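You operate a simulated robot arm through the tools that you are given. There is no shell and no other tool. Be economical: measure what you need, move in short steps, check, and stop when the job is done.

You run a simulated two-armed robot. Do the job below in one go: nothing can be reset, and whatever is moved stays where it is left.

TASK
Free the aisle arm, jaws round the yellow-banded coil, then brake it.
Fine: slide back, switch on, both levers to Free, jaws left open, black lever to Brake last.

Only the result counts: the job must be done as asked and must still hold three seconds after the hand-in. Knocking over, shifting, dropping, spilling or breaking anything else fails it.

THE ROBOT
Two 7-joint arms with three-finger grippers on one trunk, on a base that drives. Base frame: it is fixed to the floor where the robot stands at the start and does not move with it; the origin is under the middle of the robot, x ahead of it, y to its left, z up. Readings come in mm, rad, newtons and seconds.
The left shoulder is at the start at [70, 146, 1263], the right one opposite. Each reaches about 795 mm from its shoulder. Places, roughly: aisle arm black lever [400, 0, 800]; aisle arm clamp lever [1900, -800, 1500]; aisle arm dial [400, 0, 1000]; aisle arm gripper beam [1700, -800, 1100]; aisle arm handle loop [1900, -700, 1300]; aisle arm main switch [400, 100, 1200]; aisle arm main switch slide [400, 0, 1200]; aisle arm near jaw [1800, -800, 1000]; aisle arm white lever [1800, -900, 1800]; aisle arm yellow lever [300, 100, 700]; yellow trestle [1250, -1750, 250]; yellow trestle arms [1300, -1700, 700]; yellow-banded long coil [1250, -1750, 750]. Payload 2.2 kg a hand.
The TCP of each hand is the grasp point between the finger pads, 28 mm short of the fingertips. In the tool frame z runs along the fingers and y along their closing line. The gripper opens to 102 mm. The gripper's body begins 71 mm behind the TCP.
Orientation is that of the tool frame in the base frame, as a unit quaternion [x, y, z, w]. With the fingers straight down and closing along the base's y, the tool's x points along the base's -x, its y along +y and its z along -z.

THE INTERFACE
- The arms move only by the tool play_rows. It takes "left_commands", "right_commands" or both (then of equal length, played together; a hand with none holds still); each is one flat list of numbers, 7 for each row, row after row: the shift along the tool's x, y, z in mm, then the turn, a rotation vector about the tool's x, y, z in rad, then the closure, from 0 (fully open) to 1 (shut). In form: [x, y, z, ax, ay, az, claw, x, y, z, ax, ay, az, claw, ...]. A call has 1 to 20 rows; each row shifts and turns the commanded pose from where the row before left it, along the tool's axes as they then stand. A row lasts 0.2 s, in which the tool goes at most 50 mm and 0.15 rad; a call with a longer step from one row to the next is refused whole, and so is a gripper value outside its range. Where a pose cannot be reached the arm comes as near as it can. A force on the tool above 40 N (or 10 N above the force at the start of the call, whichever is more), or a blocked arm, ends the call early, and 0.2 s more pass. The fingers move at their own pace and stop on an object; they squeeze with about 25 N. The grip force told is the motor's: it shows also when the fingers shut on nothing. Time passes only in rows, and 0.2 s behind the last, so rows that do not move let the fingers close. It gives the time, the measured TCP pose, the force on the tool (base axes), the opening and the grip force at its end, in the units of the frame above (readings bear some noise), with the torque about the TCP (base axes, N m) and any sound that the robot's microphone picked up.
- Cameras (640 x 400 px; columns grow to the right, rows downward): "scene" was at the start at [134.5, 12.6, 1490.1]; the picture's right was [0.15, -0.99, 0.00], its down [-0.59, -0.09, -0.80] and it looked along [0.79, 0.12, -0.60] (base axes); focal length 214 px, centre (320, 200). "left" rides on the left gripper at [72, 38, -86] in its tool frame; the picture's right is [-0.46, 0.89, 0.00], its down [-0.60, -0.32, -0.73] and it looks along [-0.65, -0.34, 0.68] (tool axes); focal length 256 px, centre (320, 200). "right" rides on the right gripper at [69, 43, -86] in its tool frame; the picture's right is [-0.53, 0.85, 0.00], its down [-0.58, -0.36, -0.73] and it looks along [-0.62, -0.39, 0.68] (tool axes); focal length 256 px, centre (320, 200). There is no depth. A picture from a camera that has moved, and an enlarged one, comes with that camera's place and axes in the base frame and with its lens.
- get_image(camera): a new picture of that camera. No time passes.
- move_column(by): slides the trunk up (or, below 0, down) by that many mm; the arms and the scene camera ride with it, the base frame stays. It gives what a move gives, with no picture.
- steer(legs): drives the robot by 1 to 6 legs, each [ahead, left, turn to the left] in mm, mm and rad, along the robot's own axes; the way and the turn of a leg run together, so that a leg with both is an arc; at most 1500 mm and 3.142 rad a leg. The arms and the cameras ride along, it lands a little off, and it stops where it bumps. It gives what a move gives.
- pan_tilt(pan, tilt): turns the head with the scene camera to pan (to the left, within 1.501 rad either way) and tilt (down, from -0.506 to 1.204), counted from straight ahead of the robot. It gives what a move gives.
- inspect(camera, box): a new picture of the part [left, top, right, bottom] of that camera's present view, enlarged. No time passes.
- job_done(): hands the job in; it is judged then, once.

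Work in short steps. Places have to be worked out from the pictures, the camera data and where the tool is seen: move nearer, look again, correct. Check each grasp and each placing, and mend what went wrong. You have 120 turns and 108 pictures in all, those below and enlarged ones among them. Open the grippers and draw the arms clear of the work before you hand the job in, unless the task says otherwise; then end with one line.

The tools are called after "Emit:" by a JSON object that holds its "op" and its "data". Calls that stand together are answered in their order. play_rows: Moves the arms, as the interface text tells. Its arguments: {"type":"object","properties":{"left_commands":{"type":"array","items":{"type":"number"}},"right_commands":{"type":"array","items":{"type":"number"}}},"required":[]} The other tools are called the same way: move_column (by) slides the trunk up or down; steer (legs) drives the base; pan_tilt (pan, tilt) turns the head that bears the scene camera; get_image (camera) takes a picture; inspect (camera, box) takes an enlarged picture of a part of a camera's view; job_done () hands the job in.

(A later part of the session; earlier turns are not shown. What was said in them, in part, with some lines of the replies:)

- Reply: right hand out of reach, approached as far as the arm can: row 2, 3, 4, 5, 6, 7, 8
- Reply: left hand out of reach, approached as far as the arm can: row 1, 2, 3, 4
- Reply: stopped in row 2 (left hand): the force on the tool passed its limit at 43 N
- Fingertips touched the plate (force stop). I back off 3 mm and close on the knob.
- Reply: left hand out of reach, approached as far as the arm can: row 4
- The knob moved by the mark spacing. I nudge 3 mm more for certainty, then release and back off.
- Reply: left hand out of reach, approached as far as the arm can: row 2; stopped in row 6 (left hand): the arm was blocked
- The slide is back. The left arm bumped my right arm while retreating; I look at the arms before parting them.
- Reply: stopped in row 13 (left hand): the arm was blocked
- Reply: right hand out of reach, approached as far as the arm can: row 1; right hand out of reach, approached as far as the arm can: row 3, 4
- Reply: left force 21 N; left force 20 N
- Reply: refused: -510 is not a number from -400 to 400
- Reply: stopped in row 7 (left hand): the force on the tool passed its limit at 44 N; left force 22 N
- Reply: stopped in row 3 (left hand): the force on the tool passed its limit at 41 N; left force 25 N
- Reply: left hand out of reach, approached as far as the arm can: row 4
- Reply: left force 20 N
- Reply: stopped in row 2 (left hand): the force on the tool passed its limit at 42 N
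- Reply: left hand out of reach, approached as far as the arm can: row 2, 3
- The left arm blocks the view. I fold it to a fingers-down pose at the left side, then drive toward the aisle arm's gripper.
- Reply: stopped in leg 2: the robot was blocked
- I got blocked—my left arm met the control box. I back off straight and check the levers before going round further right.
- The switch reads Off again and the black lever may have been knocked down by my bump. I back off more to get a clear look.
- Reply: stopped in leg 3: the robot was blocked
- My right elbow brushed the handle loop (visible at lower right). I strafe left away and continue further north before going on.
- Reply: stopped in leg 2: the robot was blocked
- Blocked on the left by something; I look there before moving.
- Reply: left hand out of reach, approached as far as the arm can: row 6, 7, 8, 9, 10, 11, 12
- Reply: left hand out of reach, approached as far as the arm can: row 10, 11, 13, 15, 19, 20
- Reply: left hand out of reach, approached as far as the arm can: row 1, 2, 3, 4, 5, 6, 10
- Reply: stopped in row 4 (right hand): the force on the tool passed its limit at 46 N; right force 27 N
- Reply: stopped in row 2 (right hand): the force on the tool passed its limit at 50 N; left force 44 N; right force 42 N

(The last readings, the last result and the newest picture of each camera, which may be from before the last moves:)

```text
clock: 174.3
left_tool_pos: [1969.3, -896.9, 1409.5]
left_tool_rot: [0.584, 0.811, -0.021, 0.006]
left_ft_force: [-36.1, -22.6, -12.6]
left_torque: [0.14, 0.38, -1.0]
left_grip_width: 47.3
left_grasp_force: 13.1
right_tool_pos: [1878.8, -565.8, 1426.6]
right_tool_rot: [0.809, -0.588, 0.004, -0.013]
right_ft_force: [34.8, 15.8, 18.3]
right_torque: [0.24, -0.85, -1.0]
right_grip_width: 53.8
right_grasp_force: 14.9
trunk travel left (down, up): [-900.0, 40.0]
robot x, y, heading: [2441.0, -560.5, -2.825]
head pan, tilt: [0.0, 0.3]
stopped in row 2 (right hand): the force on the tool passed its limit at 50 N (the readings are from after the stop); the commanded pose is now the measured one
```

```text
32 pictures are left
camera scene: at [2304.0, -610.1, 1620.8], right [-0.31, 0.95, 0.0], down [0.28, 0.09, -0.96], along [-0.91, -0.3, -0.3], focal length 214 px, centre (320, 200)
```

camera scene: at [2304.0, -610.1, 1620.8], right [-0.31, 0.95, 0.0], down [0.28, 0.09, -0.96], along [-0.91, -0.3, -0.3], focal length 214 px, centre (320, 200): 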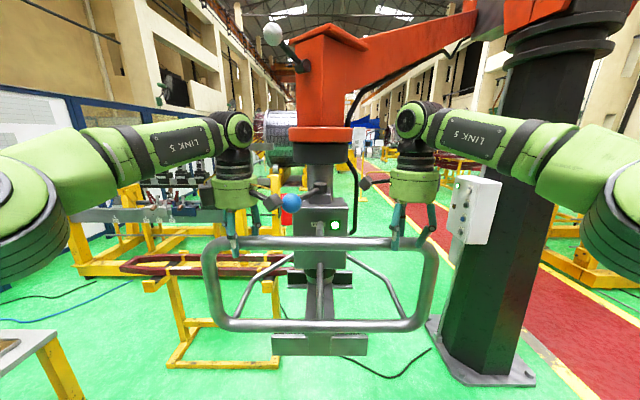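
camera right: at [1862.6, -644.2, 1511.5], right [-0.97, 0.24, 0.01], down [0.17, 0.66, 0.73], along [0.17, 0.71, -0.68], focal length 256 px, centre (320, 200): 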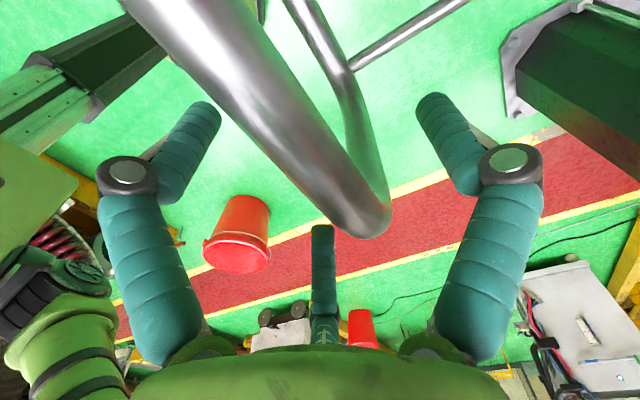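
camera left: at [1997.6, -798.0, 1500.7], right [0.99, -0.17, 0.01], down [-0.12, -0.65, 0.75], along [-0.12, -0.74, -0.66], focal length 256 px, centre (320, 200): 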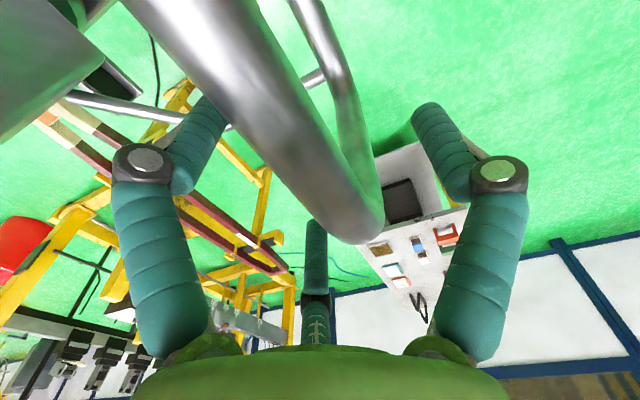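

Each closing hand is off-centre by ~8–10 mm (left bar ahead, right bar behind). I ease, shift left hand forward 8 and right hand back 10, and close again.

Emit:
{"op": "play_rows", "data": {"left_commands": [0, 0, 0, 0, 0, 0, 0.35, 0, -4, 0, 0, 0, 0, 0.35, 0, -4, 0, 0, 0, 0, 0.45, 0, 0, 0, 0, 0, 0, 0.55, 0, 0, 0, 0, 0, 0, 0.65, 0, 0, 0, 0, 0, 0, 0.8, 0, 0, 0, 0, 0, 0, 1], "right_commands": [0, 0, 0, 0, 0, 0, 0.35, 0, -5, 0, 0, 0, 0, 0.35, 0, -5, 0, 0, 0, 0, 0.45, 0, 0, 0, 0, 0, 0, 0.55, 0, 0, 0, 0, 0, 0, 0.65, 0, 0, 0, 0, 0, 0, 0.8, 0, 0, 0, 0, 0, 0, 1]}}

Emit:
{"op": "get_image", "data": {"camera": "right"}}

```text
clock: 175.9
left_tool_pos: [1967.1, -891.1, 1412.4]
left_tool_rot: [0.586, 0.81, -0.009, 0.018]
left_ft_force: [46.3, 11.9, 3.1]
left_torque: [0.33, -0.49, -0.31]
left_grip_width: 43.2
left_grasp_force: 45.3
right_tool_pos: [1875.4, -561.0, 1423.1]
right_tool_rot: [0.808, -0.589, -0.004, 0.001]
right_ft_force: [-47.2, -12.3, -3.2]
right_torque: [0.01, 1.03, 0.04]
right_grip_width: 43.8
right_grasp_force: 44.8
trunk travel left (down, up): [-900.0, 40.0]
robot x, y, heading: [2440.7, -558.2, -2.824]
head pan, tilt: [0.0, 0.3]
```

```text
31 pictures are left
camera right: at [1855.8, -642.0, 1509.7], right [-0.97, 0.25, 0.01], down [0.17, 0.66, 0.73], along [0.18, 0.71, -0.68], focal length 256 px, centre (320, 200)
```

right: 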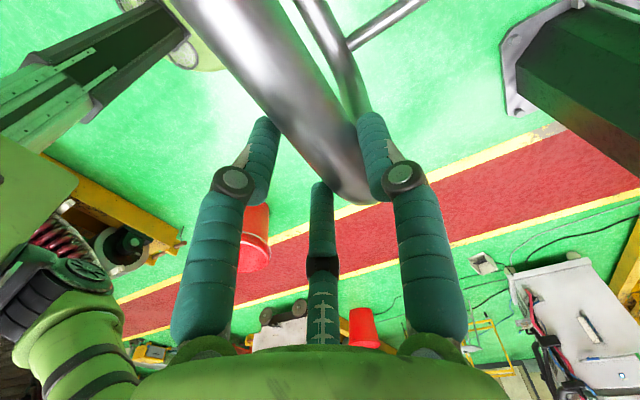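

Both hands hold the bar (≈43 mm). The hands strain against each other; I relax 4 mm each.

Emit:
{"op": "play_rows", "data": {"left_commands": [0, 2, 0, 0, 0, 0, 1, 0, 2, 0, 0, 0, 0, 1], "right_commands": [0, 2, 0, 0, 0, 0, 1, 0, 2, 0, 0, 0, 0, 1]}}

Emit:
{"op": "steer", "data": {"legs": [[40, 40, 0]]}}

```text
clock: 176.5
left_tool_pos: [1968.5, -891.2, 1412.1]
left_tool_rot: [0.585, 0.811, -0.014, 0.013]
left_ft_force: [21.4, 2.1, 5.5]
left_torque: [0.08, -0.54, -1.05]
left_grip_width: 43.1
left_grasp_force: 45.7
right_tool_pos: [1876.1, -559.6, 1422.1]
right_tool_rot: [0.809, -0.588, 0.0, -0.006]
right_ft_force: [-23.5, -0.1, -4.0]
right_torque: [-0.56, 0.58, -0.1]
right_grip_width: 43.3
right_grasp_force: 45.2
trunk travel left (down, up): [-900.0, 40.0]
robot x, y, heading: [2439.2, -560.8, -2.827]
head pan, tilt: [0.0, 0.3]
```

```text
clock: 177.5
left_tool_pos: [1943.5, -946.9, 1409.2]
left_tool_rot: [0.585, 0.811, -0.009, 0.012]
left_ft_force: [26.2, -8.2, 2.9]
left_torque: [0.97, -0.14, -0.83]
left_grip_width: 43.7
left_grasp_force: 45.1
right_tool_pos: [1851.0, -617.6, 1420.2]
right_tool_rot: [0.81, -0.586, 0.001, -0.012]
right_ft_force: [-19.5, 1.5, -15.2]
right_torque: [-0.49, -0.44, 0.31]
right_grip_width: 43.5
right_grasp_force: 44.6
trunk travel left (down, up): [-900.0, 40.0]
robot x, y, heading: [2411.8, -614.5, -2.823]
head pan, tilt: [0.0, 0.3]
```

Drive step worked with modest forces. I check that the aisle arm follows with another step.

Emit:
{"op": "steer", "data": {"legs": [[120, 150, 0]]}}

Emit:
{"op": "get_image", "data": {"camera": "scene"}}

```text
clock: 179.1
left_tool_pos: [1888.9, -1111.3, 1417.5]
left_tool_rot: [0.587, 0.809, -0.01, 0.01]
left_ft_force: [13.7, 6.0, -5.0]
left_torque: [1.48, 0.01, 0.14]
left_grip_width: 43.0
left_grasp_force: 45.4
right_tool_pos: [1797.9, -781.9, 1426.1]
right_tool_rot: [0.81, -0.586, -0.003, -0.01]
right_ft_force: [2.3, 2.8, 2.2]
right_torque: [1.51, 0.07, 0.27]
right_grip_width: 43.6
right_grasp_force: 44.8
trunk travel left (down, up): [-900.0, 40.0]
robot x, y, heading: [2343.7, -788.5, -2.833]
head pan, tilt: [0.0, 0.3]
```

```text
30 pictures are left
camera scene: at [2222.1, -829.1, 1622.2], right [-0.31, 0.95, 0.0], down [0.27, 0.09, -0.96], along [-0.91, -0.3, -0.29], focal length 214 px, centre (320, 200)
```

scene: 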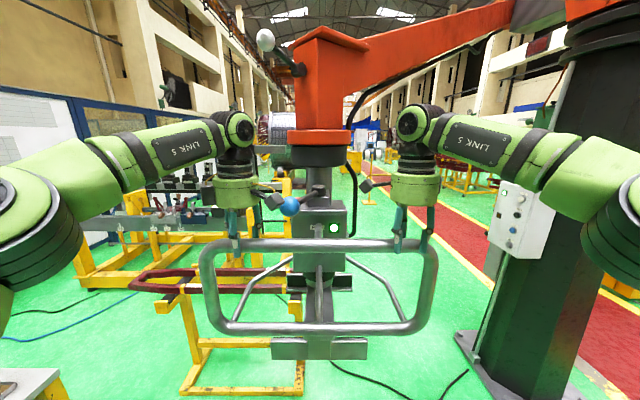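

The aisle arm follows well. I zoom on the coil to refine its position relative to the jaws.

Emit:
{"op": "inspect", "data": {"camera": "scene", "box": [110, 220, 390, 395]}}

```text
2.29 times, centred on (250, 308) of scene
camera zoom: at [2222.1, -829.1, 1622.2], right [-0.31, 0.95, 0.0], down [0.27, 0.09, -0.96], along [-0.91, -0.3, -0.29], focal length 490 px, centre (480, -46)
```

zoom: 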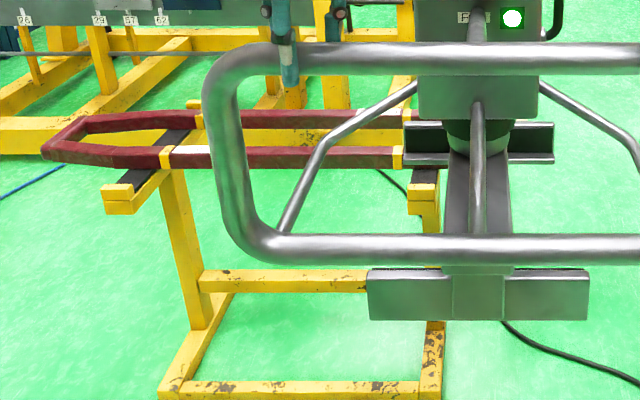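

Light on the box is green. Jaw centre now ≈[1574, −1035] (jaws z≈970), coil mid-point between trestle arms ≈[1313, −1668]: I need ≈441 ahead and 524 left. I go part way and then check the table clearance on my left.

Emit:
{"op": "steer", "data": {"legs": [[290, 300, 0]]}}

Emit:
{"op": "pan_tilt", "data": {"pan": 1.2, "tilt": 0.8}}

Emit:
{"op": "get_image", "data": {"camera": "scene"}}

```text
clock: 181.7
left_tool_pos: [1717.0, -1509.3, 1414.3]
left_tool_rot: [0.58, 0.814, -0.009, 0.007]
left_ft_force: [-26.4, -9.2, 1.2]
left_torque: [-0.08, 0.54, -1.61]
left_grip_width: 43.5
left_grasp_force: 45.3
right_tool_pos: [1624.5, -1180.5, 1421.9]
right_tool_rot: [0.814, -0.58, 0.001, -0.019]
right_ft_force: [34.5, 9.5, -5.9]
right_torque: [-0.11, -1.41, -1.96]
right_grip_width: 44.1
right_grasp_force: 44.9
trunk travel left (down, up): [-900.0, 40.0]
robot x, y, heading: [2178.1, -1176.2, -2.811]
head pan, tilt: [0.0, 0.3]
```

```text
clock: 183.1
left_tool_pos: [1711.4, -1509.9, 1412.6]
left_tool_rot: [0.582, 0.813, -0.009, 0.008]
left_ft_force: [-0.6, -0.4, -2.5]
left_torque: [-0.03, 0.02, -1.9]
left_grip_width: 43.2
left_grasp_force: 44.8
right_tool_pos: [1620.1, -1180.2, 1420.3]
right_tool_rot: [0.813, -0.582, 0.003, -0.02]
right_ft_force: [2.1, 1.2, 2.6]
right_torque: [-0.03, -0.06, -1.91]
right_grip_width: 43.7
right_grasp_force: 45.2
trunk travel left (down, up): [-900.0, 40.0]
robot x, y, heading: [2173.1, -1179.0, -2.809]
head pan, tilt: [1.201, 0.799]
```

```text
28 pictures are left
camera scene: at [2126.0, -1274.6, 1576.7], right [-1.0, 0.04, 0.0], down [0.03, 0.72, -0.7], along [-0.03, -0.7, -0.72], focal length 214 px, centre (320, 200)
```

scene: 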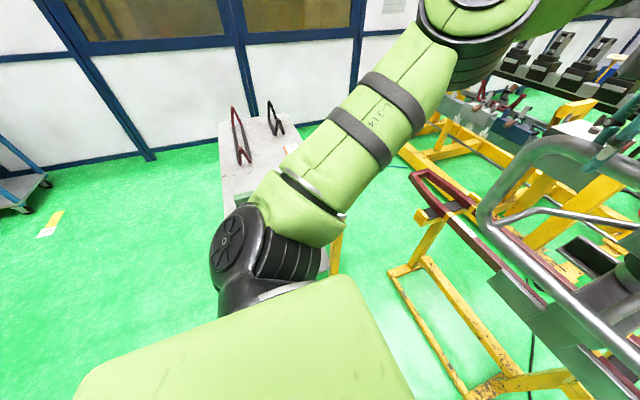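

Table front edge is near y ≈ −1810, fair clearance. Remaining: 157 ahead, 190 left. I drive 157 ahead and 130 left, then look.

Emit:
{"op": "steer", "data": {"legs": [[157, 130, 0]]}}

Emit:
{"op": "pan_tilt", "data": {"pan": 0.15, "tilt": 0.6}}

Emit:
{"op": "get_image", "data": {"camera": "scene"}}

```text
clock: 184.7
left_tool_pos: [1624.0, -1683.9, 1416.2]
left_tool_rot: [0.581, 0.814, -0.009, 0.003]
left_ft_force: [10.7, -0.4, 2.9]
left_torque: [-0.21, -0.45, -0.72]
left_grip_width: 43.6
left_grasp_force: 45.2
right_tool_pos: [1531.6, -1355.8, 1424.2]
right_tool_rot: [0.816, -0.578, -0.001, -0.022]
right_ft_force: [10.3, -5.4, -5.0]
right_torque: [0.05, -0.54, -1.13]
right_grip_width: 44.1
right_grasp_force: 44.7
trunk travel left (down, up): [-900.0, 40.0]
robot x, y, heading: [2076.4, -1352.2, -2.812]
head pan, tilt: [1.201, 0.799]
```

```text
clock: 186.0
left_tool_pos: [1610.8, -1685.9, 1411.8]
left_tool_rot: [0.582, 0.813, -0.006, 0.008]
left_ft_force: [0.9, -1.4, -12.4]
left_torque: [0.46, -0.15, -2.16]
left_grip_width: 43.2
left_grasp_force: 44.8
right_tool_pos: [1519.2, -1357.1, 1420.6]
right_tool_rot: [0.814, -0.58, 0.004, -0.024]
right_ft_force: [1.0, 0.0, 11.2]
right_torque: [-0.69, -0.22, -2.29]
right_grip_width: 43.7
right_grasp_force: 45.4
trunk travel left (down, up): [-900.0, 40.0]
robot x, y, heading: [2074.9, -1353.5, -2.811]
head pan, tilt: [0.15, 0.6]
```

```text
27 pictures are left
camera scene: at [1949.7, -1411.1, 1593.4], right [-0.46, 0.89, 0.0], down [0.5, 0.26, -0.82], along [-0.73, -0.38, -0.57], focal length 214 px, centre (320, 200)
```

scene: 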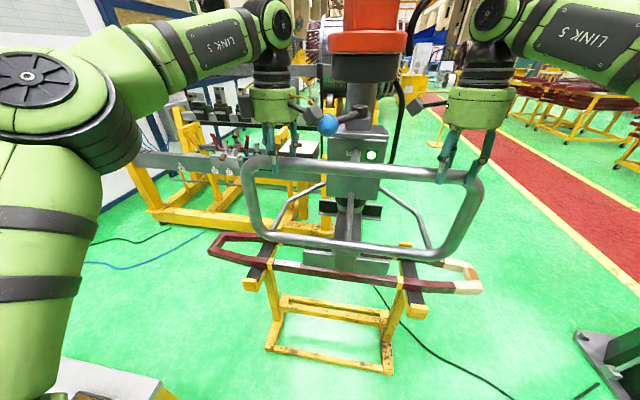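

Emit:
{"op": "inspect", "data": {"camera": "scene", "box": [200, 180, 500, 350]}}

```text
2.13 times, centred on (350, 265) of scene
camera zoom: at [1949.7, -1411.1, 1593.4], right [-0.46, 0.89, 0.0], down [0.5, 0.26, -0.82], along [-0.73, -0.38, -0.57], focal length 458 px, centre (256, 61)
```

zoom: 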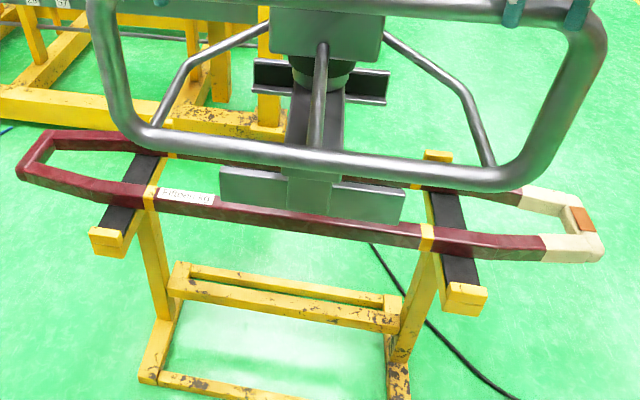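

Coil centre line p≈708, arms' midpoint a≈1998; jaws at p≈722, a≈1945. I shift 15 ahead and 52 left.

Emit:
{"op": "steer", "data": {"legs": [[15, 52, 0]]}}

Emit:
{"op": "inspect", "data": {"camera": "scene", "box": [200, 180, 500, 350]}}

```text
clock: 186.9
left_tool_pos: [1616.5, -1716.5, 1413.8]
left_tool_rot: [0.584, 0.811, -0.004, 0.005]
left_ft_force: [5.5, -1.0, -5.9]
left_torque: [1.19, -0.14, -0.51]
left_grip_width: 43.0
left_grasp_force: 45.1
right_tool_pos: [1524.9, -1387.9, 1421.4]
right_tool_rot: [0.811, -0.584, 0.0, -0.027]
right_ft_force: [3.7, -0.8, 0.2]
right_torque: [1.01, -0.46, -0.81]
right_grip_width: 43.6
right_grasp_force: 45.7
trunk travel left (down, up): [-900.0, 40.0]
robot x, y, heading: [2076.3, -1388.8, -2.811]
head pan, tilt: [0.15, 0.6]
stopped in leg 1: the force on the tool passed its limit at 42 N (the readings are from after the stop); the commanded pose is now the measured one
```

```text
2.13 times, centred on (350, 265) of scene
camera zoom: at [1955.5, -1446.3, 1593.7], right [-0.46, 0.89, 0.0], down [0.5, 0.26, -0.83], along [-0.73, -0.38, -0.56], focal length 458 px, centre (256, 61)
```

zoom: 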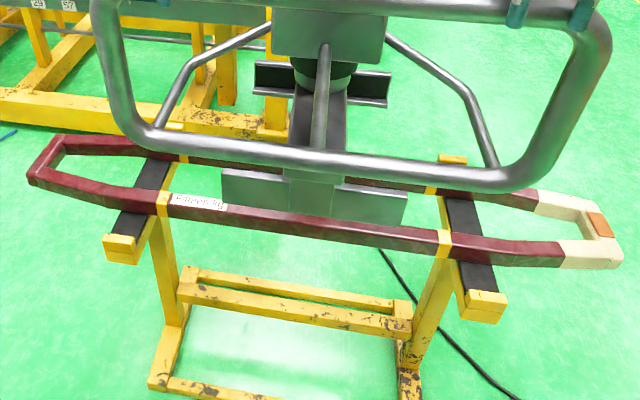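

Force stop, but the jaws sit well between the trestle arms and straddle the coil with ≈50–70 mm each side. Now I lower the trunk in a trial step of 60 mm.

Emit:
{"op": "move_column", "data": {"by": -60}}

Emit:
{"op": "inspect", "data": {"camera": "scene", "box": [200, 160, 500, 330]}}

```text
clock: 187.9
left_tool_pos: [1606.6, -1718.8, 1349.5]
left_tool_rot: [0.584, 0.811, -0.003, 0.008]
left_ft_force: [-2.9, -1.7, -10.7]
left_torque: [-0.03, 0.01, -1.19]
left_grip_width: 43.2
left_grasp_force: 45.1
right_tool_pos: [1514.7, -1391.4, 1356.7]
right_tool_rot: [0.811, -0.584, 0.002, -0.027]
right_ft_force: [-0.5, -2.2, 1.4]
right_torque: [-0.48, -0.17, -1.26]
right_grip_width: 43.4
right_grasp_force: 45.2
trunk travel left (down, up): [-840.0, 100.0]
robot x, y, heading: [2072.6, -1386.2, -2.809]
head pan, tilt: [0.15, 0.6]
```

```text
2.13 times, centred on (350, 245) of scene
camera zoom: at [1945.7, -1448.2, 1532.3], right [-0.46, 0.89, 0.0], down [0.5, 0.26, -0.82], along [-0.73, -0.38, -0.57], focal length 458 px, centre (256, 104)
```

zoom: 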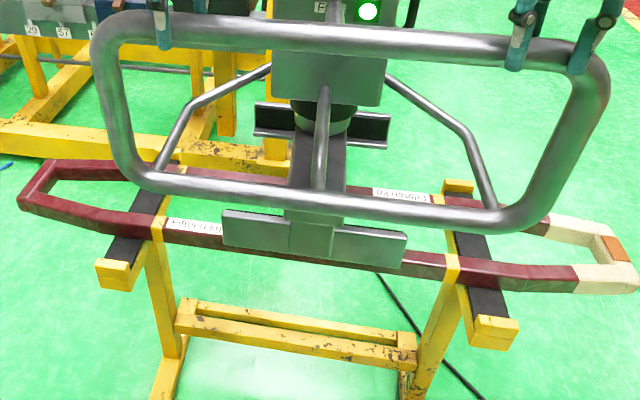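

The arm came down with me and drifted 10 mm ahead, now well centred. Another 80 mm.

Emit:
{"op": "move_column", "data": {"by": -80}}

Emit:
{"op": "inspect", "data": {"camera": "scene", "box": [200, 140, 500, 310]}}

```text
clock: 189.1
left_tool_pos: [1610.1, -1717.4, 1270.3]
left_tool_rot: [0.585, 0.811, -0.003, 0.006]
left_ft_force: [-1.4, -1.4, -12.4]
left_torque: [0.02, 0.59, -1.26]
left_grip_width: 43.3
left_grasp_force: 45.2
right_tool_pos: [1517.0, -1389.6, 1278.4]
right_tool_rot: [0.811, -0.585, 0.002, -0.026]
right_ft_force: [-0.5, -0.3, 6.9]
right_torque: [-0.9, 0.11, -1.32]
right_grip_width: 43.4
right_grasp_force: 44.9
trunk travel left (down, up): [-760.0, 180.0]
robot x, y, heading: [2072.5, -1388.4, -2.809]
head pan, tilt: [0.15, 0.6]
```

```text
2.13 times, centred on (350, 225) of scene
camera zoom: at [1948.4, -1447.0, 1452.8], right [-0.46, 0.89, 0.0], down [0.5, 0.26, -0.82], along [-0.73, -0.38, -0.57], focal length 458 px, centre (256, 147)
```

zoom: 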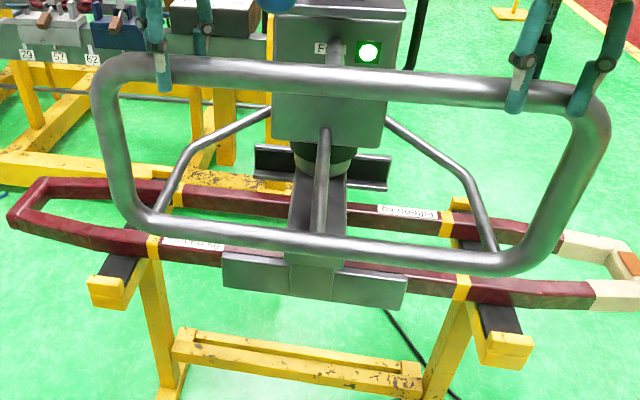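

From this view the jaw opening's centre is ~28 mm too near me relative to the coil (far lip p≈597 vs bar edge ≈600). I drive 28 mm ahead while the jaws are still above the coil.

Emit:
{"op": "steer", "data": {"legs": [[28, 0, 0]]}}

Emit:
{"op": "pan_tilt", "data": {"pan": 0.6, "tilt": 0.6}}

Emit:
{"op": "get_image", "data": {"camera": "scene"}}

```text
clock: 189.9
left_tool_pos: [1580.7, -1725.0, 1269.8]
left_tool_rot: [0.584, 0.812, -0.002, 0.006]
left_ft_force: [-1.4, 2.1, -14.0]
left_torque: [0.12, 0.48, -0.53]
left_grip_width: 43.0
left_grasp_force: 45.0
right_tool_pos: [1489.1, -1395.3, 1277.7]
right_tool_rot: [0.811, -0.584, 0.002, -0.029]
right_ft_force: [-2.8, 1.0, 3.6]
right_torque: [-0.18, 0.07, -0.71]
right_grip_width: 43.3
right_grasp_force: 45.1
trunk travel left (down, up): [-760.0, 180.0]
robot x, y, heading: [2049.4, -1394.7, -2.816]
head pan, tilt: [0.15, 0.6]
```

```text
clock: 190.8
left_tool_pos: [1584.8, -1721.8, 1273.3]
left_tool_rot: [0.586, 0.811, -0.004, 0.005]
left_ft_force: [-0.6, -0.1, 0.2]
left_torque: [-0.33, 0.52, -1.31]
left_grip_width: 43.0
left_grasp_force: 45.3
right_tool_pos: [1492.7, -1393.8, 1278.5]
right_tool_rot: [0.811, -0.585, 0.0, -0.026]
right_ft_force: [0.3, 1.7, -0.8]
right_torque: [0.05, 0.36, -1.01]
right_grip_width: 43.4
right_grasp_force: 45.5
trunk travel left (down, up): [-760.0, 180.0]
robot x, y, heading: [2050.3, -1398.9, -2.812]
head pan, tilt: [0.6, 0.6]
```

```text
22 pictures are left
camera scene: at [1949.3, -1482.8, 1453.5], right [-0.8, 0.6, 0.0], down [0.34, 0.45, -0.83], along [-0.49, -0.66, -0.56], focal length 214 px, centre (320, 200)
```

scene: 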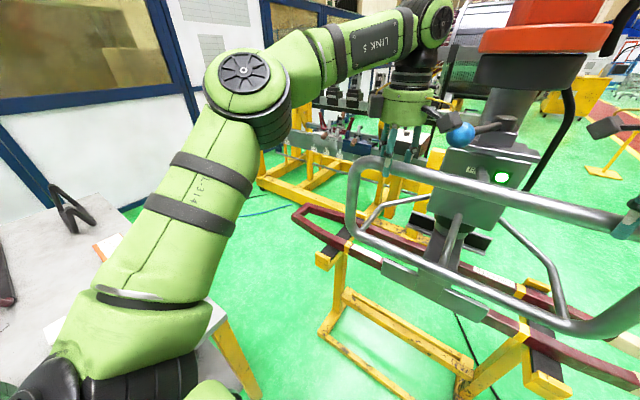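

Shifted. Table edge remains clear of my base. I lower 40 mm and look again.

Emit:
{"op": "move_column", "data": {"by": -40}}

Emit:
{"op": "pan_tilt", "data": {"pan": 0.15, "tilt": 0.6}}

Emit:
{"op": "inspect", "data": {"camera": "scene", "box": [200, 130, 500, 300]}}

```text
clock: 191.6
left_tool_pos: [1580.2, -1724.6, 1229.6]
left_tool_rot: [0.584, 0.812, -0.001, 0.006]
left_ft_force: [-3.4, -2.2, -2.1]
left_torque: [-0.35, 0.21, -1.48]
left_grip_width: 43.1
left_grasp_force: 44.8
right_tool_pos: [1490.1, -1397.4, 1235.2]
right_tool_rot: [0.811, -0.584, 0.003, -0.028]
right_ft_force: [-0.2, -2.8, -6.5]
right_torque: [-0.6, 0.08, -1.25]
right_grip_width: 43.4
right_grasp_force: 44.6
trunk travel left (down, up): [-720.0, 220.0]
robot x, y, heading: [2051.4, -1396.0, -2.809]
head pan, tilt: [0.6, 0.6]
```

```text
clock: 192.5
left_tool_pos: [1583.7, -1724.0, 1232.9]
left_tool_rot: [0.585, 0.811, -0.004, 0.004]
left_ft_force: [0.1, -1.2, 2.1]
left_torque: [-0.37, -0.28, -1.12]
left_grip_width: 43.1
left_grasp_force: 45.0
right_tool_pos: [1491.7, -1394.3, 1238.5]
right_tool_rot: [0.811, -0.584, 0.0, -0.028]
right_ft_force: [1.0, -1.1, -3.8]
right_torque: [-0.13, -0.29, -1.03]
right_grip_width: 43.3
right_grasp_force: 44.9
trunk travel left (down, up): [-720.0, 220.0]
robot x, y, heading: [2050.4, -1397.1, -2.816]
head pan, tilt: [0.15, 0.6]
```

```text
2.13 times, centred on (350, 215) of scene
camera zoom: at [1923.0, -1453.9, 1413.4], right [-0.46, 0.89, 0.0], down [0.5, 0.26, -0.82], along [-0.73, -0.38, -0.57], focal length 458 px, centre (256, 168)
```

zoom: 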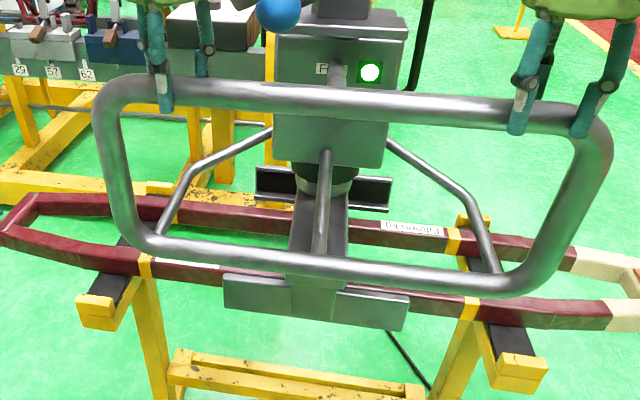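

Jaws centred: far lip p≈559, coil 580–797, near jaw ≈814+. I lower 45 mm more.

Emit:
{"op": "move_column", "data": {"by": -45}}

Emit:
{"op": "inspect", "data": {"camera": "scene", "box": [200, 120, 500, 290]}}

```text
clock: 193.4
left_tool_pos: [1580.9, -1723.6, 1184.3]
left_tool_rot: [0.585, 0.811, -0.002, 0.006]
left_ft_force: [-2.9, -1.3, 1.9]
left_torque: [-0.11, 0.43, -1.31]
left_grip_width: 43.1
left_grasp_force: 44.9
right_tool_pos: [1490.8, -1396.6, 1191.8]
right_tool_rot: [0.811, -0.585, 0.001, -0.028]
right_ft_force: [-0.4, -1.9, -5.7]
right_torque: [-0.33, 0.41, -1.08]
right_grip_width: 43.5
right_grasp_force: 45.1
trunk travel left (down, up): [-675.0, 265.0]
robot x, y, heading: [2046.8, -1395.6, -2.816]
head pan, tilt: [0.15, 0.6]
```

```text
2.13 times, centred on (350, 205) of scene
camera zoom: at [1921.2, -1454.9, 1367.7], right [-0.46, 0.89, 0.0], down [0.5, 0.26, -0.82], along [-0.73, -0.38, -0.57], focal length 458 px, centre (256, 189)
```

zoom: 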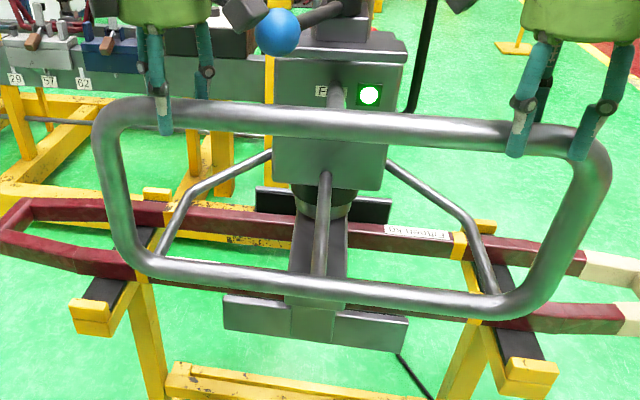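

Far jaw now sits behind the far bar, near jaw in front of the near bar, with no contact force. I lower 8 mm more for the lips, and view from the side.

Emit:
{"op": "move_column", "data": {"by": -8}}

Emit:
{"op": "pan_tilt", "data": {"pan": -0.35, "tilt": 0.7}}

Emit:
{"op": "get_image", "data": {"camera": "scene"}}

```text
clock: 194.0
left_tool_pos: [1586.3, -1721.9, 1179.4]
left_tool_rot: [0.584, 0.811, -0.004, 0.005]
left_ft_force: [1.2, 0.2, 4.4]
left_torque: [0.33, -0.31, -1.05]
left_grip_width: 43.1
left_grasp_force: 44.7
right_tool_pos: [1494.0, -1392.0, 1186.5]
right_tool_rot: [0.811, -0.585, 0.0, -0.027]
right_ft_force: [2.4, -0.1, -2.8]
right_torque: [0.11, -0.3, -1.08]
right_grip_width: 43.2
right_grasp_force: 45.2
trunk travel left (down, up): [-667.0, 273.0]
robot x, y, heading: [2051.8, -1396.0, -2.811]
head pan, tilt: [0.15, 0.6]
```

```text
clock: 194.9
left_tool_pos: [1584.2, -1722.3, 1179.9]
left_tool_rot: [0.585, 0.811, -0.003, 0.005]
left_ft_force: [-1.1, -0.3, 3.9]
left_torque: [0.08, 0.09, -1.15]
left_grip_width: 43.1
left_grasp_force: 44.8
right_tool_pos: [1493.1, -1394.3, 1185.8]
right_tool_rot: [0.811, -0.584, 0.001, -0.028]
right_ft_force: [1.2, -0.2, -3.0]
right_torque: [0.09, 0.05, -1.04]
right_grip_width: 43.5
right_grasp_force: 45.2
trunk travel left (down, up): [-667.0, 273.0]
robot x, y, heading: [2052.0, -1392.8, -2.814]
head pan, tilt: [-0.351, 0.7]
```

```text
19 pictures are left
camera scene: at [1917.6, -1410.5, 1351.9], right [0.02, 1.0, 0.0], down [0.64, -0.01, -0.77], along [-0.77, 0.02, -0.64], focal length 214 px, centre (320, 200)
```

scene: 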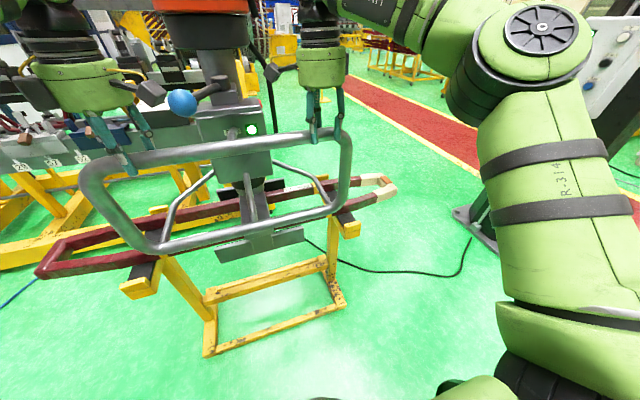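

Jaws straddle the coil. Net force on the hands is about zero, so the arm should stay when let go. I open both hands and lift them straight up.

Emit:
{"op": "play_rows", "data": {"left_commands": [0, 0, 0, 0, 0, 0, 0.3, 0, 0, 0, 0, 0, 0, 0.05, 0, 0, 0, 0, 0, 0, 0.05, 0, 0, -15, 0, 0, 0, 0.05, 0, 0, -25, 0, 0, 0, 0.05, 0, 0, -30, 0, 0, 0, 0.05, 0, 0, -30, 0, 0, 0, 0.05], "right_commands": [0, 0, 0, 0, 0, 0, 0.3, 0, 0, 0, 0, 0, 0, 0.05, 0, 0, 0, 0, 0, 0, 0.05, 0, 0, -15, 0, 0, 0, 0.05, 0, 0, -25, 0, 0, 0, 0.05, 0, 0, -30, 0, 0, 0, 0.05, 0, 0, -30, 0, 0, 0, 0.05]}}

Emit:
{"op": "get_image", "data": {"camera": "scene"}}

```text
clock: 196.5
left_tool_pos: [1597.9, -1713.5, 1260.2]
left_tool_rot: [0.586, 0.81, -0.005, 0.004]
left_ft_force: [-0.7, 0.9, 0.0]
left_torque: [-0.03, 0.05, -0.01]
left_grip_width: 96.9
left_grasp_force: 0.0
left hand out of reach, approached as far as the arm can: row 6, 7
right_tool_pos: [1508.3, -1390.1, 1265.6]
right_tool_rot: [0.811, -0.584, -0.001, -0.025]
right_ft_force: [0.4, 0.0, 0.3]
right_torque: [0.03, -0.01, 0.02]
right_grip_width: 97.0
right_grasp_force: 0.1
right hand out of reach, approached as far as the arm can: row 6, 7
trunk travel left (down, up): [-667.0, 273.0]
robot x, y, heading: [2050.5, -1393.6, -2.817]
head pan, tilt: [-0.351, 0.7]
```

```text
18 pictures are left
camera scene: at [1919.1, -1409.1, 1352.1], right [0.02, 1.0, 0.0], down [0.64, -0.02, -0.77], along [-0.77, 0.02, -0.64], focal length 214 px, centre (320, 200)
```

scene: 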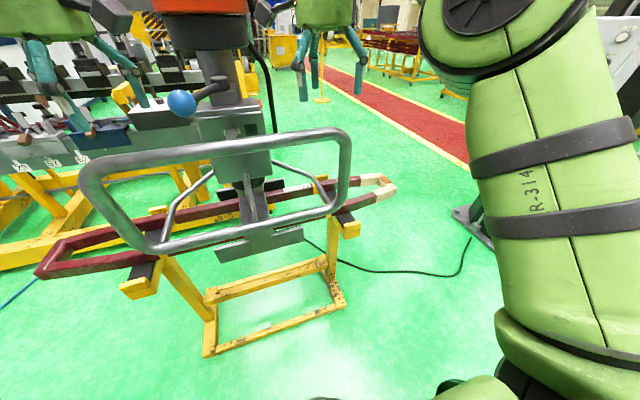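

The arm stayed. The lamp on the box no longer shows; I zoom to check.

Emit:
{"op": "inspect", "data": {"camera": "scene", "box": [150, 80, 330, 280]}}

```text
2.00 times, centred on (240, 180) of scene
camera zoom: at [1919.1, -1409.1, 1352.1], right [0.02, 1.0, 0.0], down [0.64, -0.02, -0.77], along [-0.77, 0.02, -0.64], focal length 429 px, centre (480, 240)
```

zoom: 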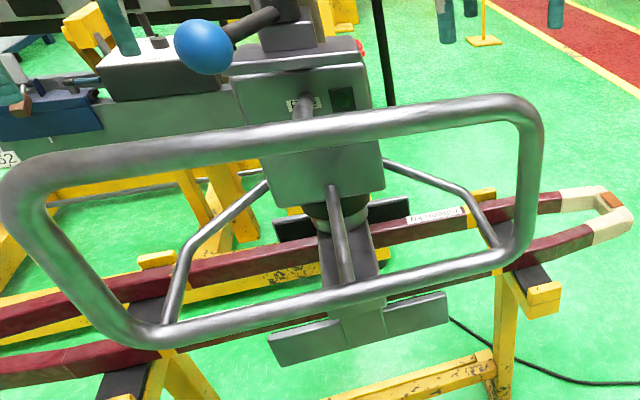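

The lamp was only lit while the handle was held. Arm and coil stand still. I now back off and drive the wide way round to the control panel: back, right, turn to face west, and drive.

Emit:
{"op": "steer", "data": {"legs": [[-350, 0, 0], [0, -660, 0], [0, 0, -0.33], [1500, 0, 0], [1080, 0, 0]]}}

Emit:
{"op": "pan_tilt", "data": {"pan": 0.0, "tilt": 0.35}}

```text
clock: 215.2
left_tool_pos: [-923.3, -786.4, 1259.7]
left_tool_rot: [0.713, 0.701, -0.005, 0.004]
left_ft_force: [-0.1, 1.0, -0.4]
left_torque: [0.0, 0.03, -0.02]
left_grip_width: 96.7
left_grasp_force: 0.0
right_tool_pos: [-899.3, -450.1, 1264.6]
right_tool_rot: [-0.701, 0.713, -0.004, 0.027]
right_ft_force: [-0.1, 0.1, 1.0]
right_torque: [-0.01, -0.01, 0.03]
right_grip_width: 96.6
right_grasp_force: 0.0
trunk travel left (down, up): [-667.0, 273.0]
robot x, y, heading: [-388.4, -635.2, 3.129]
head pan, tilt: [-0.351, 0.7]
```

```text
clock: 216.0
left_tool_pos: [-925.1, -785.6, 1259.9]
left_tool_rot: [0.713, 0.701, -0.004, 0.005]
left_ft_force: [-0.2, -0.1, 1.1]
left_torque: [0.03, 0.0, 0.0]
left_grip_width: 97.1
left_grasp_force: 0.0
right_tool_pos: [-900.5, -450.0, 1264.9]
right_tool_rot: [-0.701, 0.713, -0.004, 0.026]
right_ft_force: [-0.8, -0.1, 0.5]
right_torque: [-0.03, 0.01, 0.02]
right_grip_width: 96.8
right_grasp_force: 0.1
trunk travel left (down, up): [-667.0, 273.0]
robot x, y, heading: [-389.6, -634.5, 3.133]
head pan, tilt: [0.0, 0.351]
```

No bumps. I move to a standoff facing the panel squarely and lower the trunk.

Emit:
{"op": "steer", "data": {"legs": [[70, -514, 0], [0, 0, -2.82]]}}

Emit:
{"op": "move_column", "data": {"by": -270}}

Emit:
{"op": "get_image", "data": {"camera": "scene"}}

```text
clock: 225.5
left_tool_pos: [-8.0, 203.6, 1259.8]
left_tool_rot: [0.818, -0.575, -0.006, -0.003]
left_ft_force: [0.0, -0.6, 0.4]
left_torque: [-0.03, 0.01, -0.02]
left_grip_width: 96.9
left_grasp_force: 0.1
right_tool_pos: [90.8, -120.3, 1265.4]
right_tool_rot: [0.574, 0.819, -0.026, 0.001]
right_ft_force: [0.4, 0.4, -0.4]
right_torque: [-0.04, 0.0, 0.03]
right_grip_width: 96.9
right_grasp_force: 0.0
trunk travel left (down, up): [-667.0, 273.0]
robot x, y, heading: [-454.4, -128.9, 0.351]
head pan, tilt: [0.0, 0.351]
```

```text
clock: 228.2
left_tool_pos: [-9.4, 202.5, 989.2]
left_tool_rot: [0.818, -0.575, -0.004, -0.004]
left_ft_force: [0.5, 0.1, 0.7]
left_torque: [0.04, 0.01, -0.03]
left_grip_width: 96.7
left_grasp_force: 0.1
right_tool_pos: [89.9, -120.6, 995.6]
right_tool_rot: [0.574, 0.818, -0.026, 0.001]
right_ft_force: [-0.6, 0.2, -0.2]
right_torque: [-0.05, -0.01, 0.0]
right_grip_width: 96.8
right_grasp_force: 0.0
trunk travel left (down, up): [-397.0, 543.0]
robot x, y, heading: [-452.1, -127.4, 0.354]
head pan, tilt: [0.0, 0.351]
```

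```text
16 pictures are left
camera scene: at [-321.0, -80.4, 1113.3], right [0.35, -0.94, 0.0], down [-0.32, -0.12, -0.94], along [0.88, 0.32, -0.34], focal length 214 px, centre (320, 200)
```

scene: 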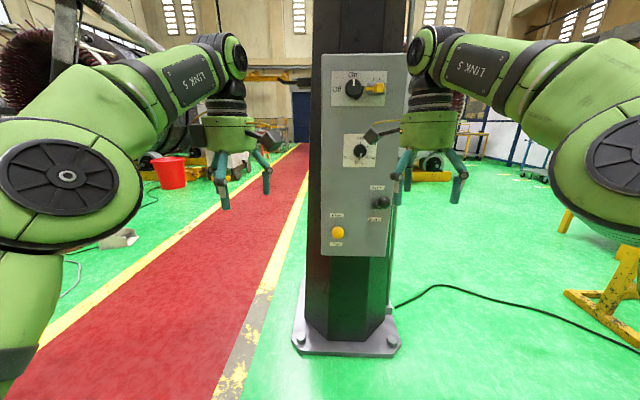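

Panel: On, slide back, both levers Free. Right TCP is n 48, u −142; the black ball (touched earlier at n 296, u −152, z 876). I close the right fingers and drive so they hover above the ball.

Emit:
{"op": "play_rows", "data": {"right_commands": [0, 0, 0, 0, 0, 0, 0.5, 0, 0, 0, 0, 0, 0, 1, 0, 0, 0, 0, 0, 0, 1]}}

Emit:
{"op": "steer", "data": {"legs": [[238, -20, 0]]}}

Emit:
{"op": "get_image", "data": {"camera": "right"}}

Emit:
{"op": "get_image", "data": {"camera": "scene"}}

```text
clock: 229.1
left_tool_pos: [-8.4, 202.3, 989.5]
left_tool_rot: [0.819, -0.574, -0.005, -0.003]
left_ft_force: [0.1, -0.4, -0.4]
left_torque: [0.01, 0.0, 0.02]
left_grip_width: 96.7
left_grasp_force: 0.0
right_tool_pos: [90.0, -120.1, 994.3]
right_tool_rot: [0.575, 0.818, -0.026, 0.001]
right_ft_force: [0.0, 0.1, -0.2]
right_torque: [0.01, 0.01, 0.03]
right_grip_width: 1.8
right_grasp_force: 25.1
trunk travel left (down, up): [-397.0, 543.0]
robot x, y, heading: [-454.2, -132.0, 0.353]
head pan, tilt: [0.0, 0.351]
```

```text
clock: 230.8
left_tool_pos: [228.8, 260.0, 988.4]
left_tool_rot: [0.815, -0.579, -0.004, -0.005]
left_ft_force: [0.9, 0.1, 0.0]
left_torque: [0.02, -0.01, -0.01]
left_grip_width: 96.8
left_grasp_force: 0.1
right_tool_pos: [322.1, -63.2, 995.7]
right_tool_rot: [0.579, 0.815, -0.026, 0.001]
right_ft_force: [0.0, 1.0, 0.6]
right_torque: [0.0, 0.03, -0.01]
right_grip_width: 2.1
right_grasp_force: 25.1
trunk travel left (down, up): [-397.0, 543.0]
robot x, y, heading: [-219.7, -67.5, 0.342]
head pan, tilt: [0.0, 0.351]
```

```text
15 pictures are left
camera right: at [343.0, 17.9, 1077.9], right [0.97, -0.23, -0.02], down [-0.13, -0.63, 0.76], along [-0.19, -0.74, -0.65], focal length 256 px, centre (320, 200)
```

right: 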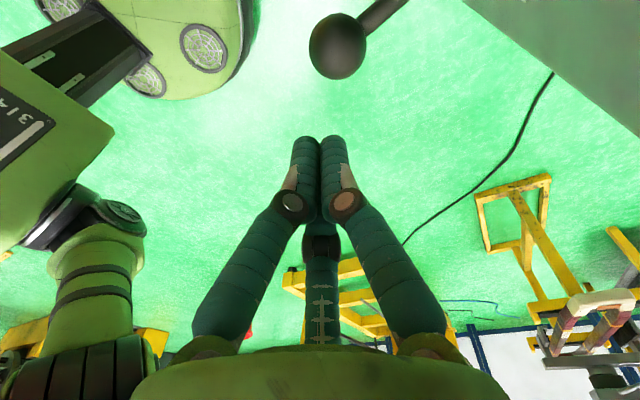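

```text
14 pictures are left
camera scene: at [-88.0, -19.1, 1113.2], right [0.34, -0.94, 0.0], down [-0.32, -0.12, -0.94], along [0.88, 0.31, -0.34], focal length 214 px, centre (320, 200)
```

scene: 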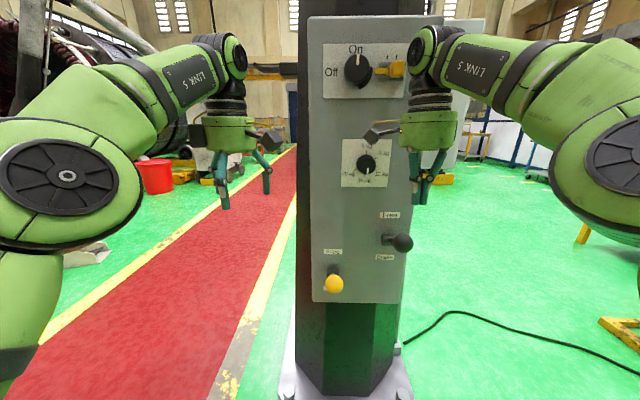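

Ball at n≈300, u −151 beneath. I shift 8 mm left and 8 mm forward, and go down 75 mm to touch it.

Emit:
{"op": "play_rows", "data": {"right_commands": [8, 8, 0, 0, 0, 0, 1, 0, 0, 20, 0, 0, 0, 1, 0, 0, 20, 0, 0, 0, 1, 0, 0, 20, 0, 0, 0, 1, 0, 0, 10, 0, 0, 0, 1]}}

Emit:
{"op": "get_image", "data": {"camera": "right"}}

```text
clock: 232.0
left_tool_pos: [228.3, 259.7, 988.8]
left_tool_rot: [0.815, -0.579, -0.005, -0.004]
left_ft_force: [-0.5, 0.6, -0.6]
left_torque: [0.01, -0.01, 0.01]
left_grip_width: 97.0
left_grasp_force: 0.0
right_tool_pos: [322.7, -56.8, 923.3]
right_tool_rot: [0.58, 0.814, -0.026, 0.0]
right_ft_force: [-1.1, -0.2, -0.1]
right_torque: [-0.04, 0.02, -0.02]
right_grip_width: 2.1
right_grasp_force: 25.3
right hand out of reach, approached as far as the arm can: row 1
trunk travel left (down, up): [-397.0, 543.0]
robot x, y, heading: [-223.9, -65.0, 0.34]
head pan, tilt: [0.0, 0.351]
```

```text
13 pictures are left
camera right: at [343.5, 25.0, 1005.4], right [0.97, -0.23, -0.02], down [-0.13, -0.63, 0.76], along [-0.19, -0.74, -0.65], focal length 256 px, centre (320, 200)
```

right: 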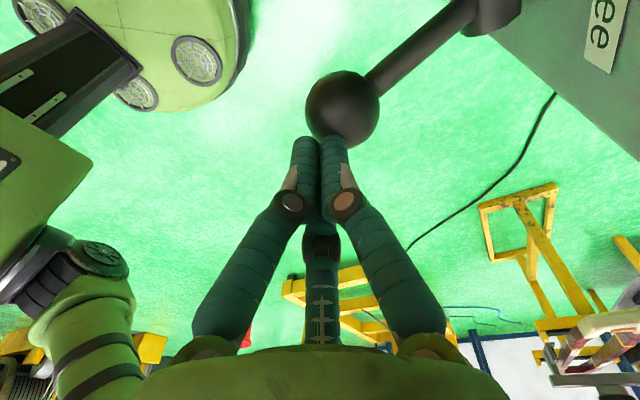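

Tips are ~13 mm short of the ball's centre. I drive the base 12 mm ahead, then press down.

Emit:
{"op": "steer", "data": {"legs": [[13, 2, 0]]}}

Emit:
{"op": "play_rows", "data": {"right_commands": [0, 0, 10, 0, 0, 0, 1, 0, 0, 12, 0, 0, 0, 1, 0, 0, 12, 0, 0, 0, 1, 0, 0, 12, 0, 0, 0, 1, 0, 0, 12, 0, 0, 0, 1]}}

Emit:
{"op": "get_image", "data": {"camera": "right"}}

```text
clock: 232.8
left_tool_pos: [239.9, 266.6, 990.1]
left_tool_rot: [0.815, -0.58, -0.005, -0.004]
left_ft_force: [-1.0, 0.4, 0.2]
left_torque: [-0.01, -0.03, -0.01]
left_grip_width: 96.9
left_grasp_force: 0.0
right_tool_pos: [335.6, -50.7, 922.8]
right_tool_rot: [0.579, 0.815, -0.026, 0.001]
right_ft_force: [1.4, -0.2, -0.2]
right_torque: [-0.02, 0.03, -0.01]
right_grip_width: 2.1
right_grasp_force: 25.1
trunk travel left (down, up): [-397.0, 543.0]
robot x, y, heading: [-210.0, -61.5, 0.337]
head pan, tilt: [0.0, 0.351]
```

```text
clock: 234.0
left_tool_pos: [240.6, 265.9, 990.2]
left_tool_rot: [0.815, -0.579, -0.004, -0.005]
left_ft_force: [0.9, -0.8, -0.5]
left_torque: [-0.01, 0.0, 0.0]
left_grip_width: 96.9
left_grasp_force: 0.1
right_tool_pos: [332.7, -52.9, 863.0]
right_tool_rot: [0.579, 0.815, -0.026, 0.001]
right_ft_force: [-0.1, -0.1, -0.7]
right_torque: [-0.02, -0.01, 0.02]
right_grip_width: 2.1
right_grasp_force: 31.7
trunk travel left (down, up): [-397.0, 543.0]
robot x, y, heading: [-211.0, -62.6, 0.347]
head pan, tilt: [0.0, 0.351]
```

```text
12 pictures are left
camera right: at [353.6, 29.1, 946.2], right [0.97, -0.23, -0.02], down [-0.13, -0.63, 0.76], along [-0.19, -0.74, -0.65], focal length 256 px, centre (320, 200)
```

right: 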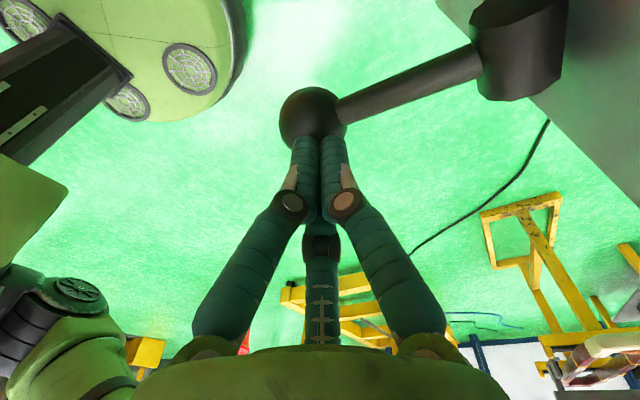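

The ball goes down with the fingers, lever about horizontal. I continue pressing until the stop.

Emit:
{"op": "play_rows", "data": {"right_commands": [0, 0, 10, 0, 0, 0, 1, 0, 0, 10, 0, 0, 0, 1, 0, 3, 8, 0, 0, 0, 1, 0, 3, 6, 0, 0, 0, 1, 0, 2, 6, 0, 0, 0, 1, 0, 0, 5, 0, 0, 0, 1, 0, 0, 5, 0, 0, 0, 1]}}

Emit:
{"op": "get_image", "data": {"camera": "right"}}

```text
clock: 235.3
left_tool_pos: [237.6, 266.2, 991.1]
left_tool_rot: [0.815, -0.579, -0.003, -0.005]
left_ft_force: [0.3, -0.3, -0.5]
left_torque: [-0.03, 0.01, -0.01]
left_grip_width: 97.0
left_grasp_force: 0.1
right_tool_pos: [338.2, -52.9, 831.1]
right_tool_rot: [0.58, 0.815, -0.016, 0.003]
right_ft_force: [-4.7, -2.4, 16.7]
right_torque: [-0.03, 0.22, 0.11]
right_grip_width: 1.9
right_grasp_force: 31.2
trunk travel left (down, up): [-397.0, 543.0]
robot x, y, heading: [-207.1, -61.5, 0.344]
head pan, tilt: [0.0, 0.351]
stopped in row 6 (right hand): the force on the tool passed its limit at 44 N (the readings are from after the stop); the commanded pose is now the measured one
```

```text
11 pictures are left
camera right: at [357.5, 27.9, 915.6], right [0.97, -0.23, -0.01], down [-0.14, -0.64, 0.75], along [-0.18, -0.73, -0.66], focal length 256 px, centre (320, 200)
```

right: 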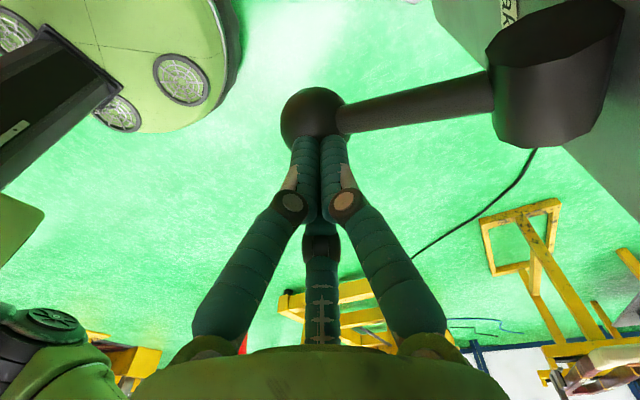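

Stopped at ball centre ≈783, the original Brake height. I lift the hand, back off, and verify.

Emit:
{"op": "play_rows", "data": {"right_commands": [0, -3, -25, 0, 0, 0, 1, 0, 0, -35, 0, 0, 0, 1, 0, 0, -35, 0, 0, 0, 1, 0, 0, -35, 0, 0, 0, 1]}}

Emit:
{"op": "steer", "data": {"legs": [[-300, 0, 0]]}}

Emit:
{"op": "inspect", "data": {"camera": "scene", "box": [300, 50, 440, 260]}}

```text
clock: 236.3
left_tool_pos: [239.0, 267.4, 991.5]
left_tool_rot: [0.815, -0.58, -0.003, -0.005]
left_ft_force: [-0.3, -1.0, 0.1]
left_torque: [-0.01, -0.03, -0.03]
left_grip_width: 96.8
left_grasp_force: 0.1
right_tool_pos: [336.8, -47.2, 955.4]
right_tool_rot: [0.58, 0.815, -0.018, 0.003]
right_ft_force: [0.0, 0.6, 1.0]
right_torque: [-0.02, 0.0, 0.02]
right_grip_width: 2.0
right_grasp_force: 31.9
trunk travel left (down, up): [-397.0, 543.0]
robot x, y, heading: [-207.8, -60.5, 0.338]
head pan, tilt: [0.0, 0.351]
```

```text
clock: 238.4
left_tool_pos: [-46.7, 165.3, 989.9]
left_tool_rot: [0.815, -0.579, -0.005, -0.005]
left_ft_force: [0.2, 0.1, 0.1]
left_torque: [-0.03, -0.02, 0.0]
left_grip_width: 96.9
left_grasp_force: 0.1
right_tool_pos: [51.5, -149.6, 955.3]
right_tool_rot: [0.579, 0.815, -0.019, 0.002]
right_ft_force: [-0.1, -0.6, -0.4]
right_torque: [-0.02, 0.01, -0.04]
right_grip_width: 1.9
right_grasp_force: 31.4
trunk travel left (down, up): [-397.0, 543.0]
robot x, y, heading: [-495.5, -162.8, 0.344]
head pan, tilt: [0.0, 0.351]
```

```text
1.90 times, centred on (370, 155) of scene
camera zoom: at [-363.5, -115.1, 1113.3], right [0.34, -0.94, 0.0], down [-0.32, -0.12, -0.94], along [0.88, 0.32, -0.34], focal length 408 px, centre (225, 286)
```

zoom: 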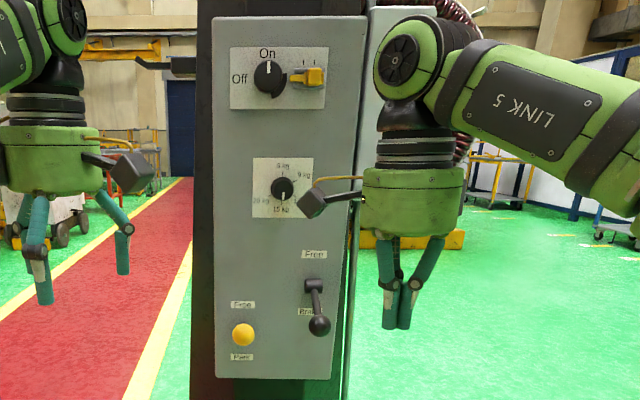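

Panel is right: On, slide back, yellow Free, black Brake. I open the right hand and check the jaws are still round the coil.

Emit:
{"op": "play_rows", "data": {"right_commands": [0, 0, 0, 0, 0, 0, 0.5, 0, 0, 0, 0, 0, 0, 0, 0, 0, 0, 0, 0, 0, 0]}}

Emit:
{"op": "pan_tilt", "data": {"pan": -1.1, "tilt": 0.2}}

Emit:
{"op": "get_image", "data": {"camera": "scene"}}

```text
clock: 239.2
left_tool_pos: [-46.9, 164.3, 989.9]
left_tool_rot: [0.815, -0.579, -0.005, -0.004]
left_ft_force: [-0.4, 0.4, -0.1]
left_torque: [-0.03, -0.01, -0.01]
left_grip_width: 96.8
left_grasp_force: 0.1
right_tool_pos: [52.8, -149.8, 955.3]
right_tool_rot: [0.579, 0.815, -0.019, 0.003]
right_ft_force: [0.8, 0.5, -0.4]
right_torque: [0.01, -0.01, -0.03]
right_grip_width: 102.0
right_grasp_force: 0.1
trunk travel left (down, up): [-397.0, 543.0]
robot x, y, heading: [-494.2, -162.3, 0.341]
head pan, tilt: [0.0, 0.351]
```

```text
clock: 240.6
left_tool_pos: [-47.4, 164.8, 989.0]
left_tool_rot: [0.815, -0.579, -0.005, -0.004]
left_ft_force: [0.8, 0.0, 0.2]
left_torque: [0.03, 0.0, 0.0]
left_grip_width: 96.8
left_grasp_force: 0.0
right_tool_pos: [52.0, -148.8, 954.4]
right_tool_rot: [0.579, 0.815, -0.019, 0.003]
right_ft_force: [-0.4, -0.7, 0.0]
right_torque: [0.03, 0.0, 0.02]
right_grip_width: 101.8
right_grasp_force: 0.0
trunk travel left (down, up): [-397.0, 543.0]
robot x, y, heading: [-496.0, -162.5, 0.342]
head pan, tilt: [-1.1, 0.201]
```

```text
9 pictures are left
camera scene: at [-383.1, -210.2, 1127.2], right [-0.69, -0.73, 0.0], down [-0.15, 0.14, -0.98], along [0.71, -0.67, -0.2], focal length 214 px, centre (320, 200)
```

scene: 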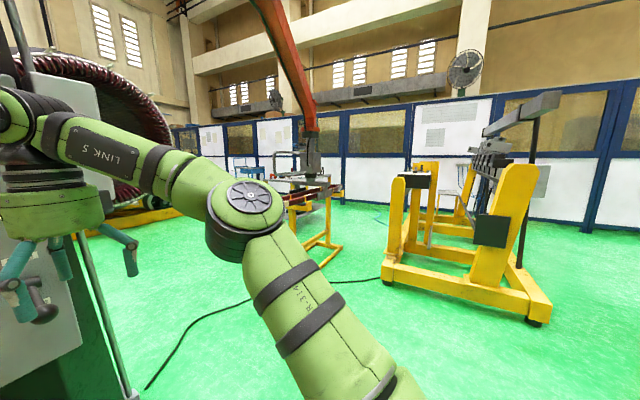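

Emit:
{"op": "inspect", "data": {"camera": "scene", "box": [255, 120, 365, 230]}}

```text
3.64 times, centred on (310, 175) of scene
camera zoom: at [-383.1, -210.2, 1127.2], right [-0.69, -0.73, 0.0], down [-0.15, 0.14, -0.98], along [0.71, -0.67, -0.2], focal length 780 px, centre (356, 291)
```

zoom: 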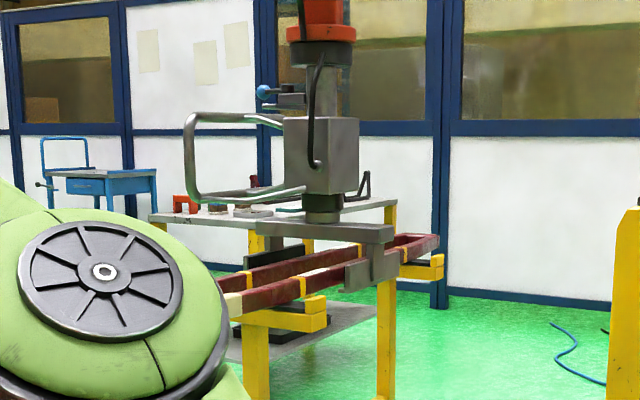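

The jaws still straddle the coil and the arm is at rest. The arms are clear, so I hand in.

Emit:
{"op": "job_done", "data": {}}

```text
The job is handed in.
```

The job is done and handed in: the open jaws of the aisle arm are round the yellow-banded coil and the black lever is on Brake. The slide is back, the main switch is on and the yellow lever is on Free. On the way, my left arm hit the control box and knocked the switch back to Off, so I switched it on again. My right elbow also brushed the handle loop; I saw nothing out of place afterwards.
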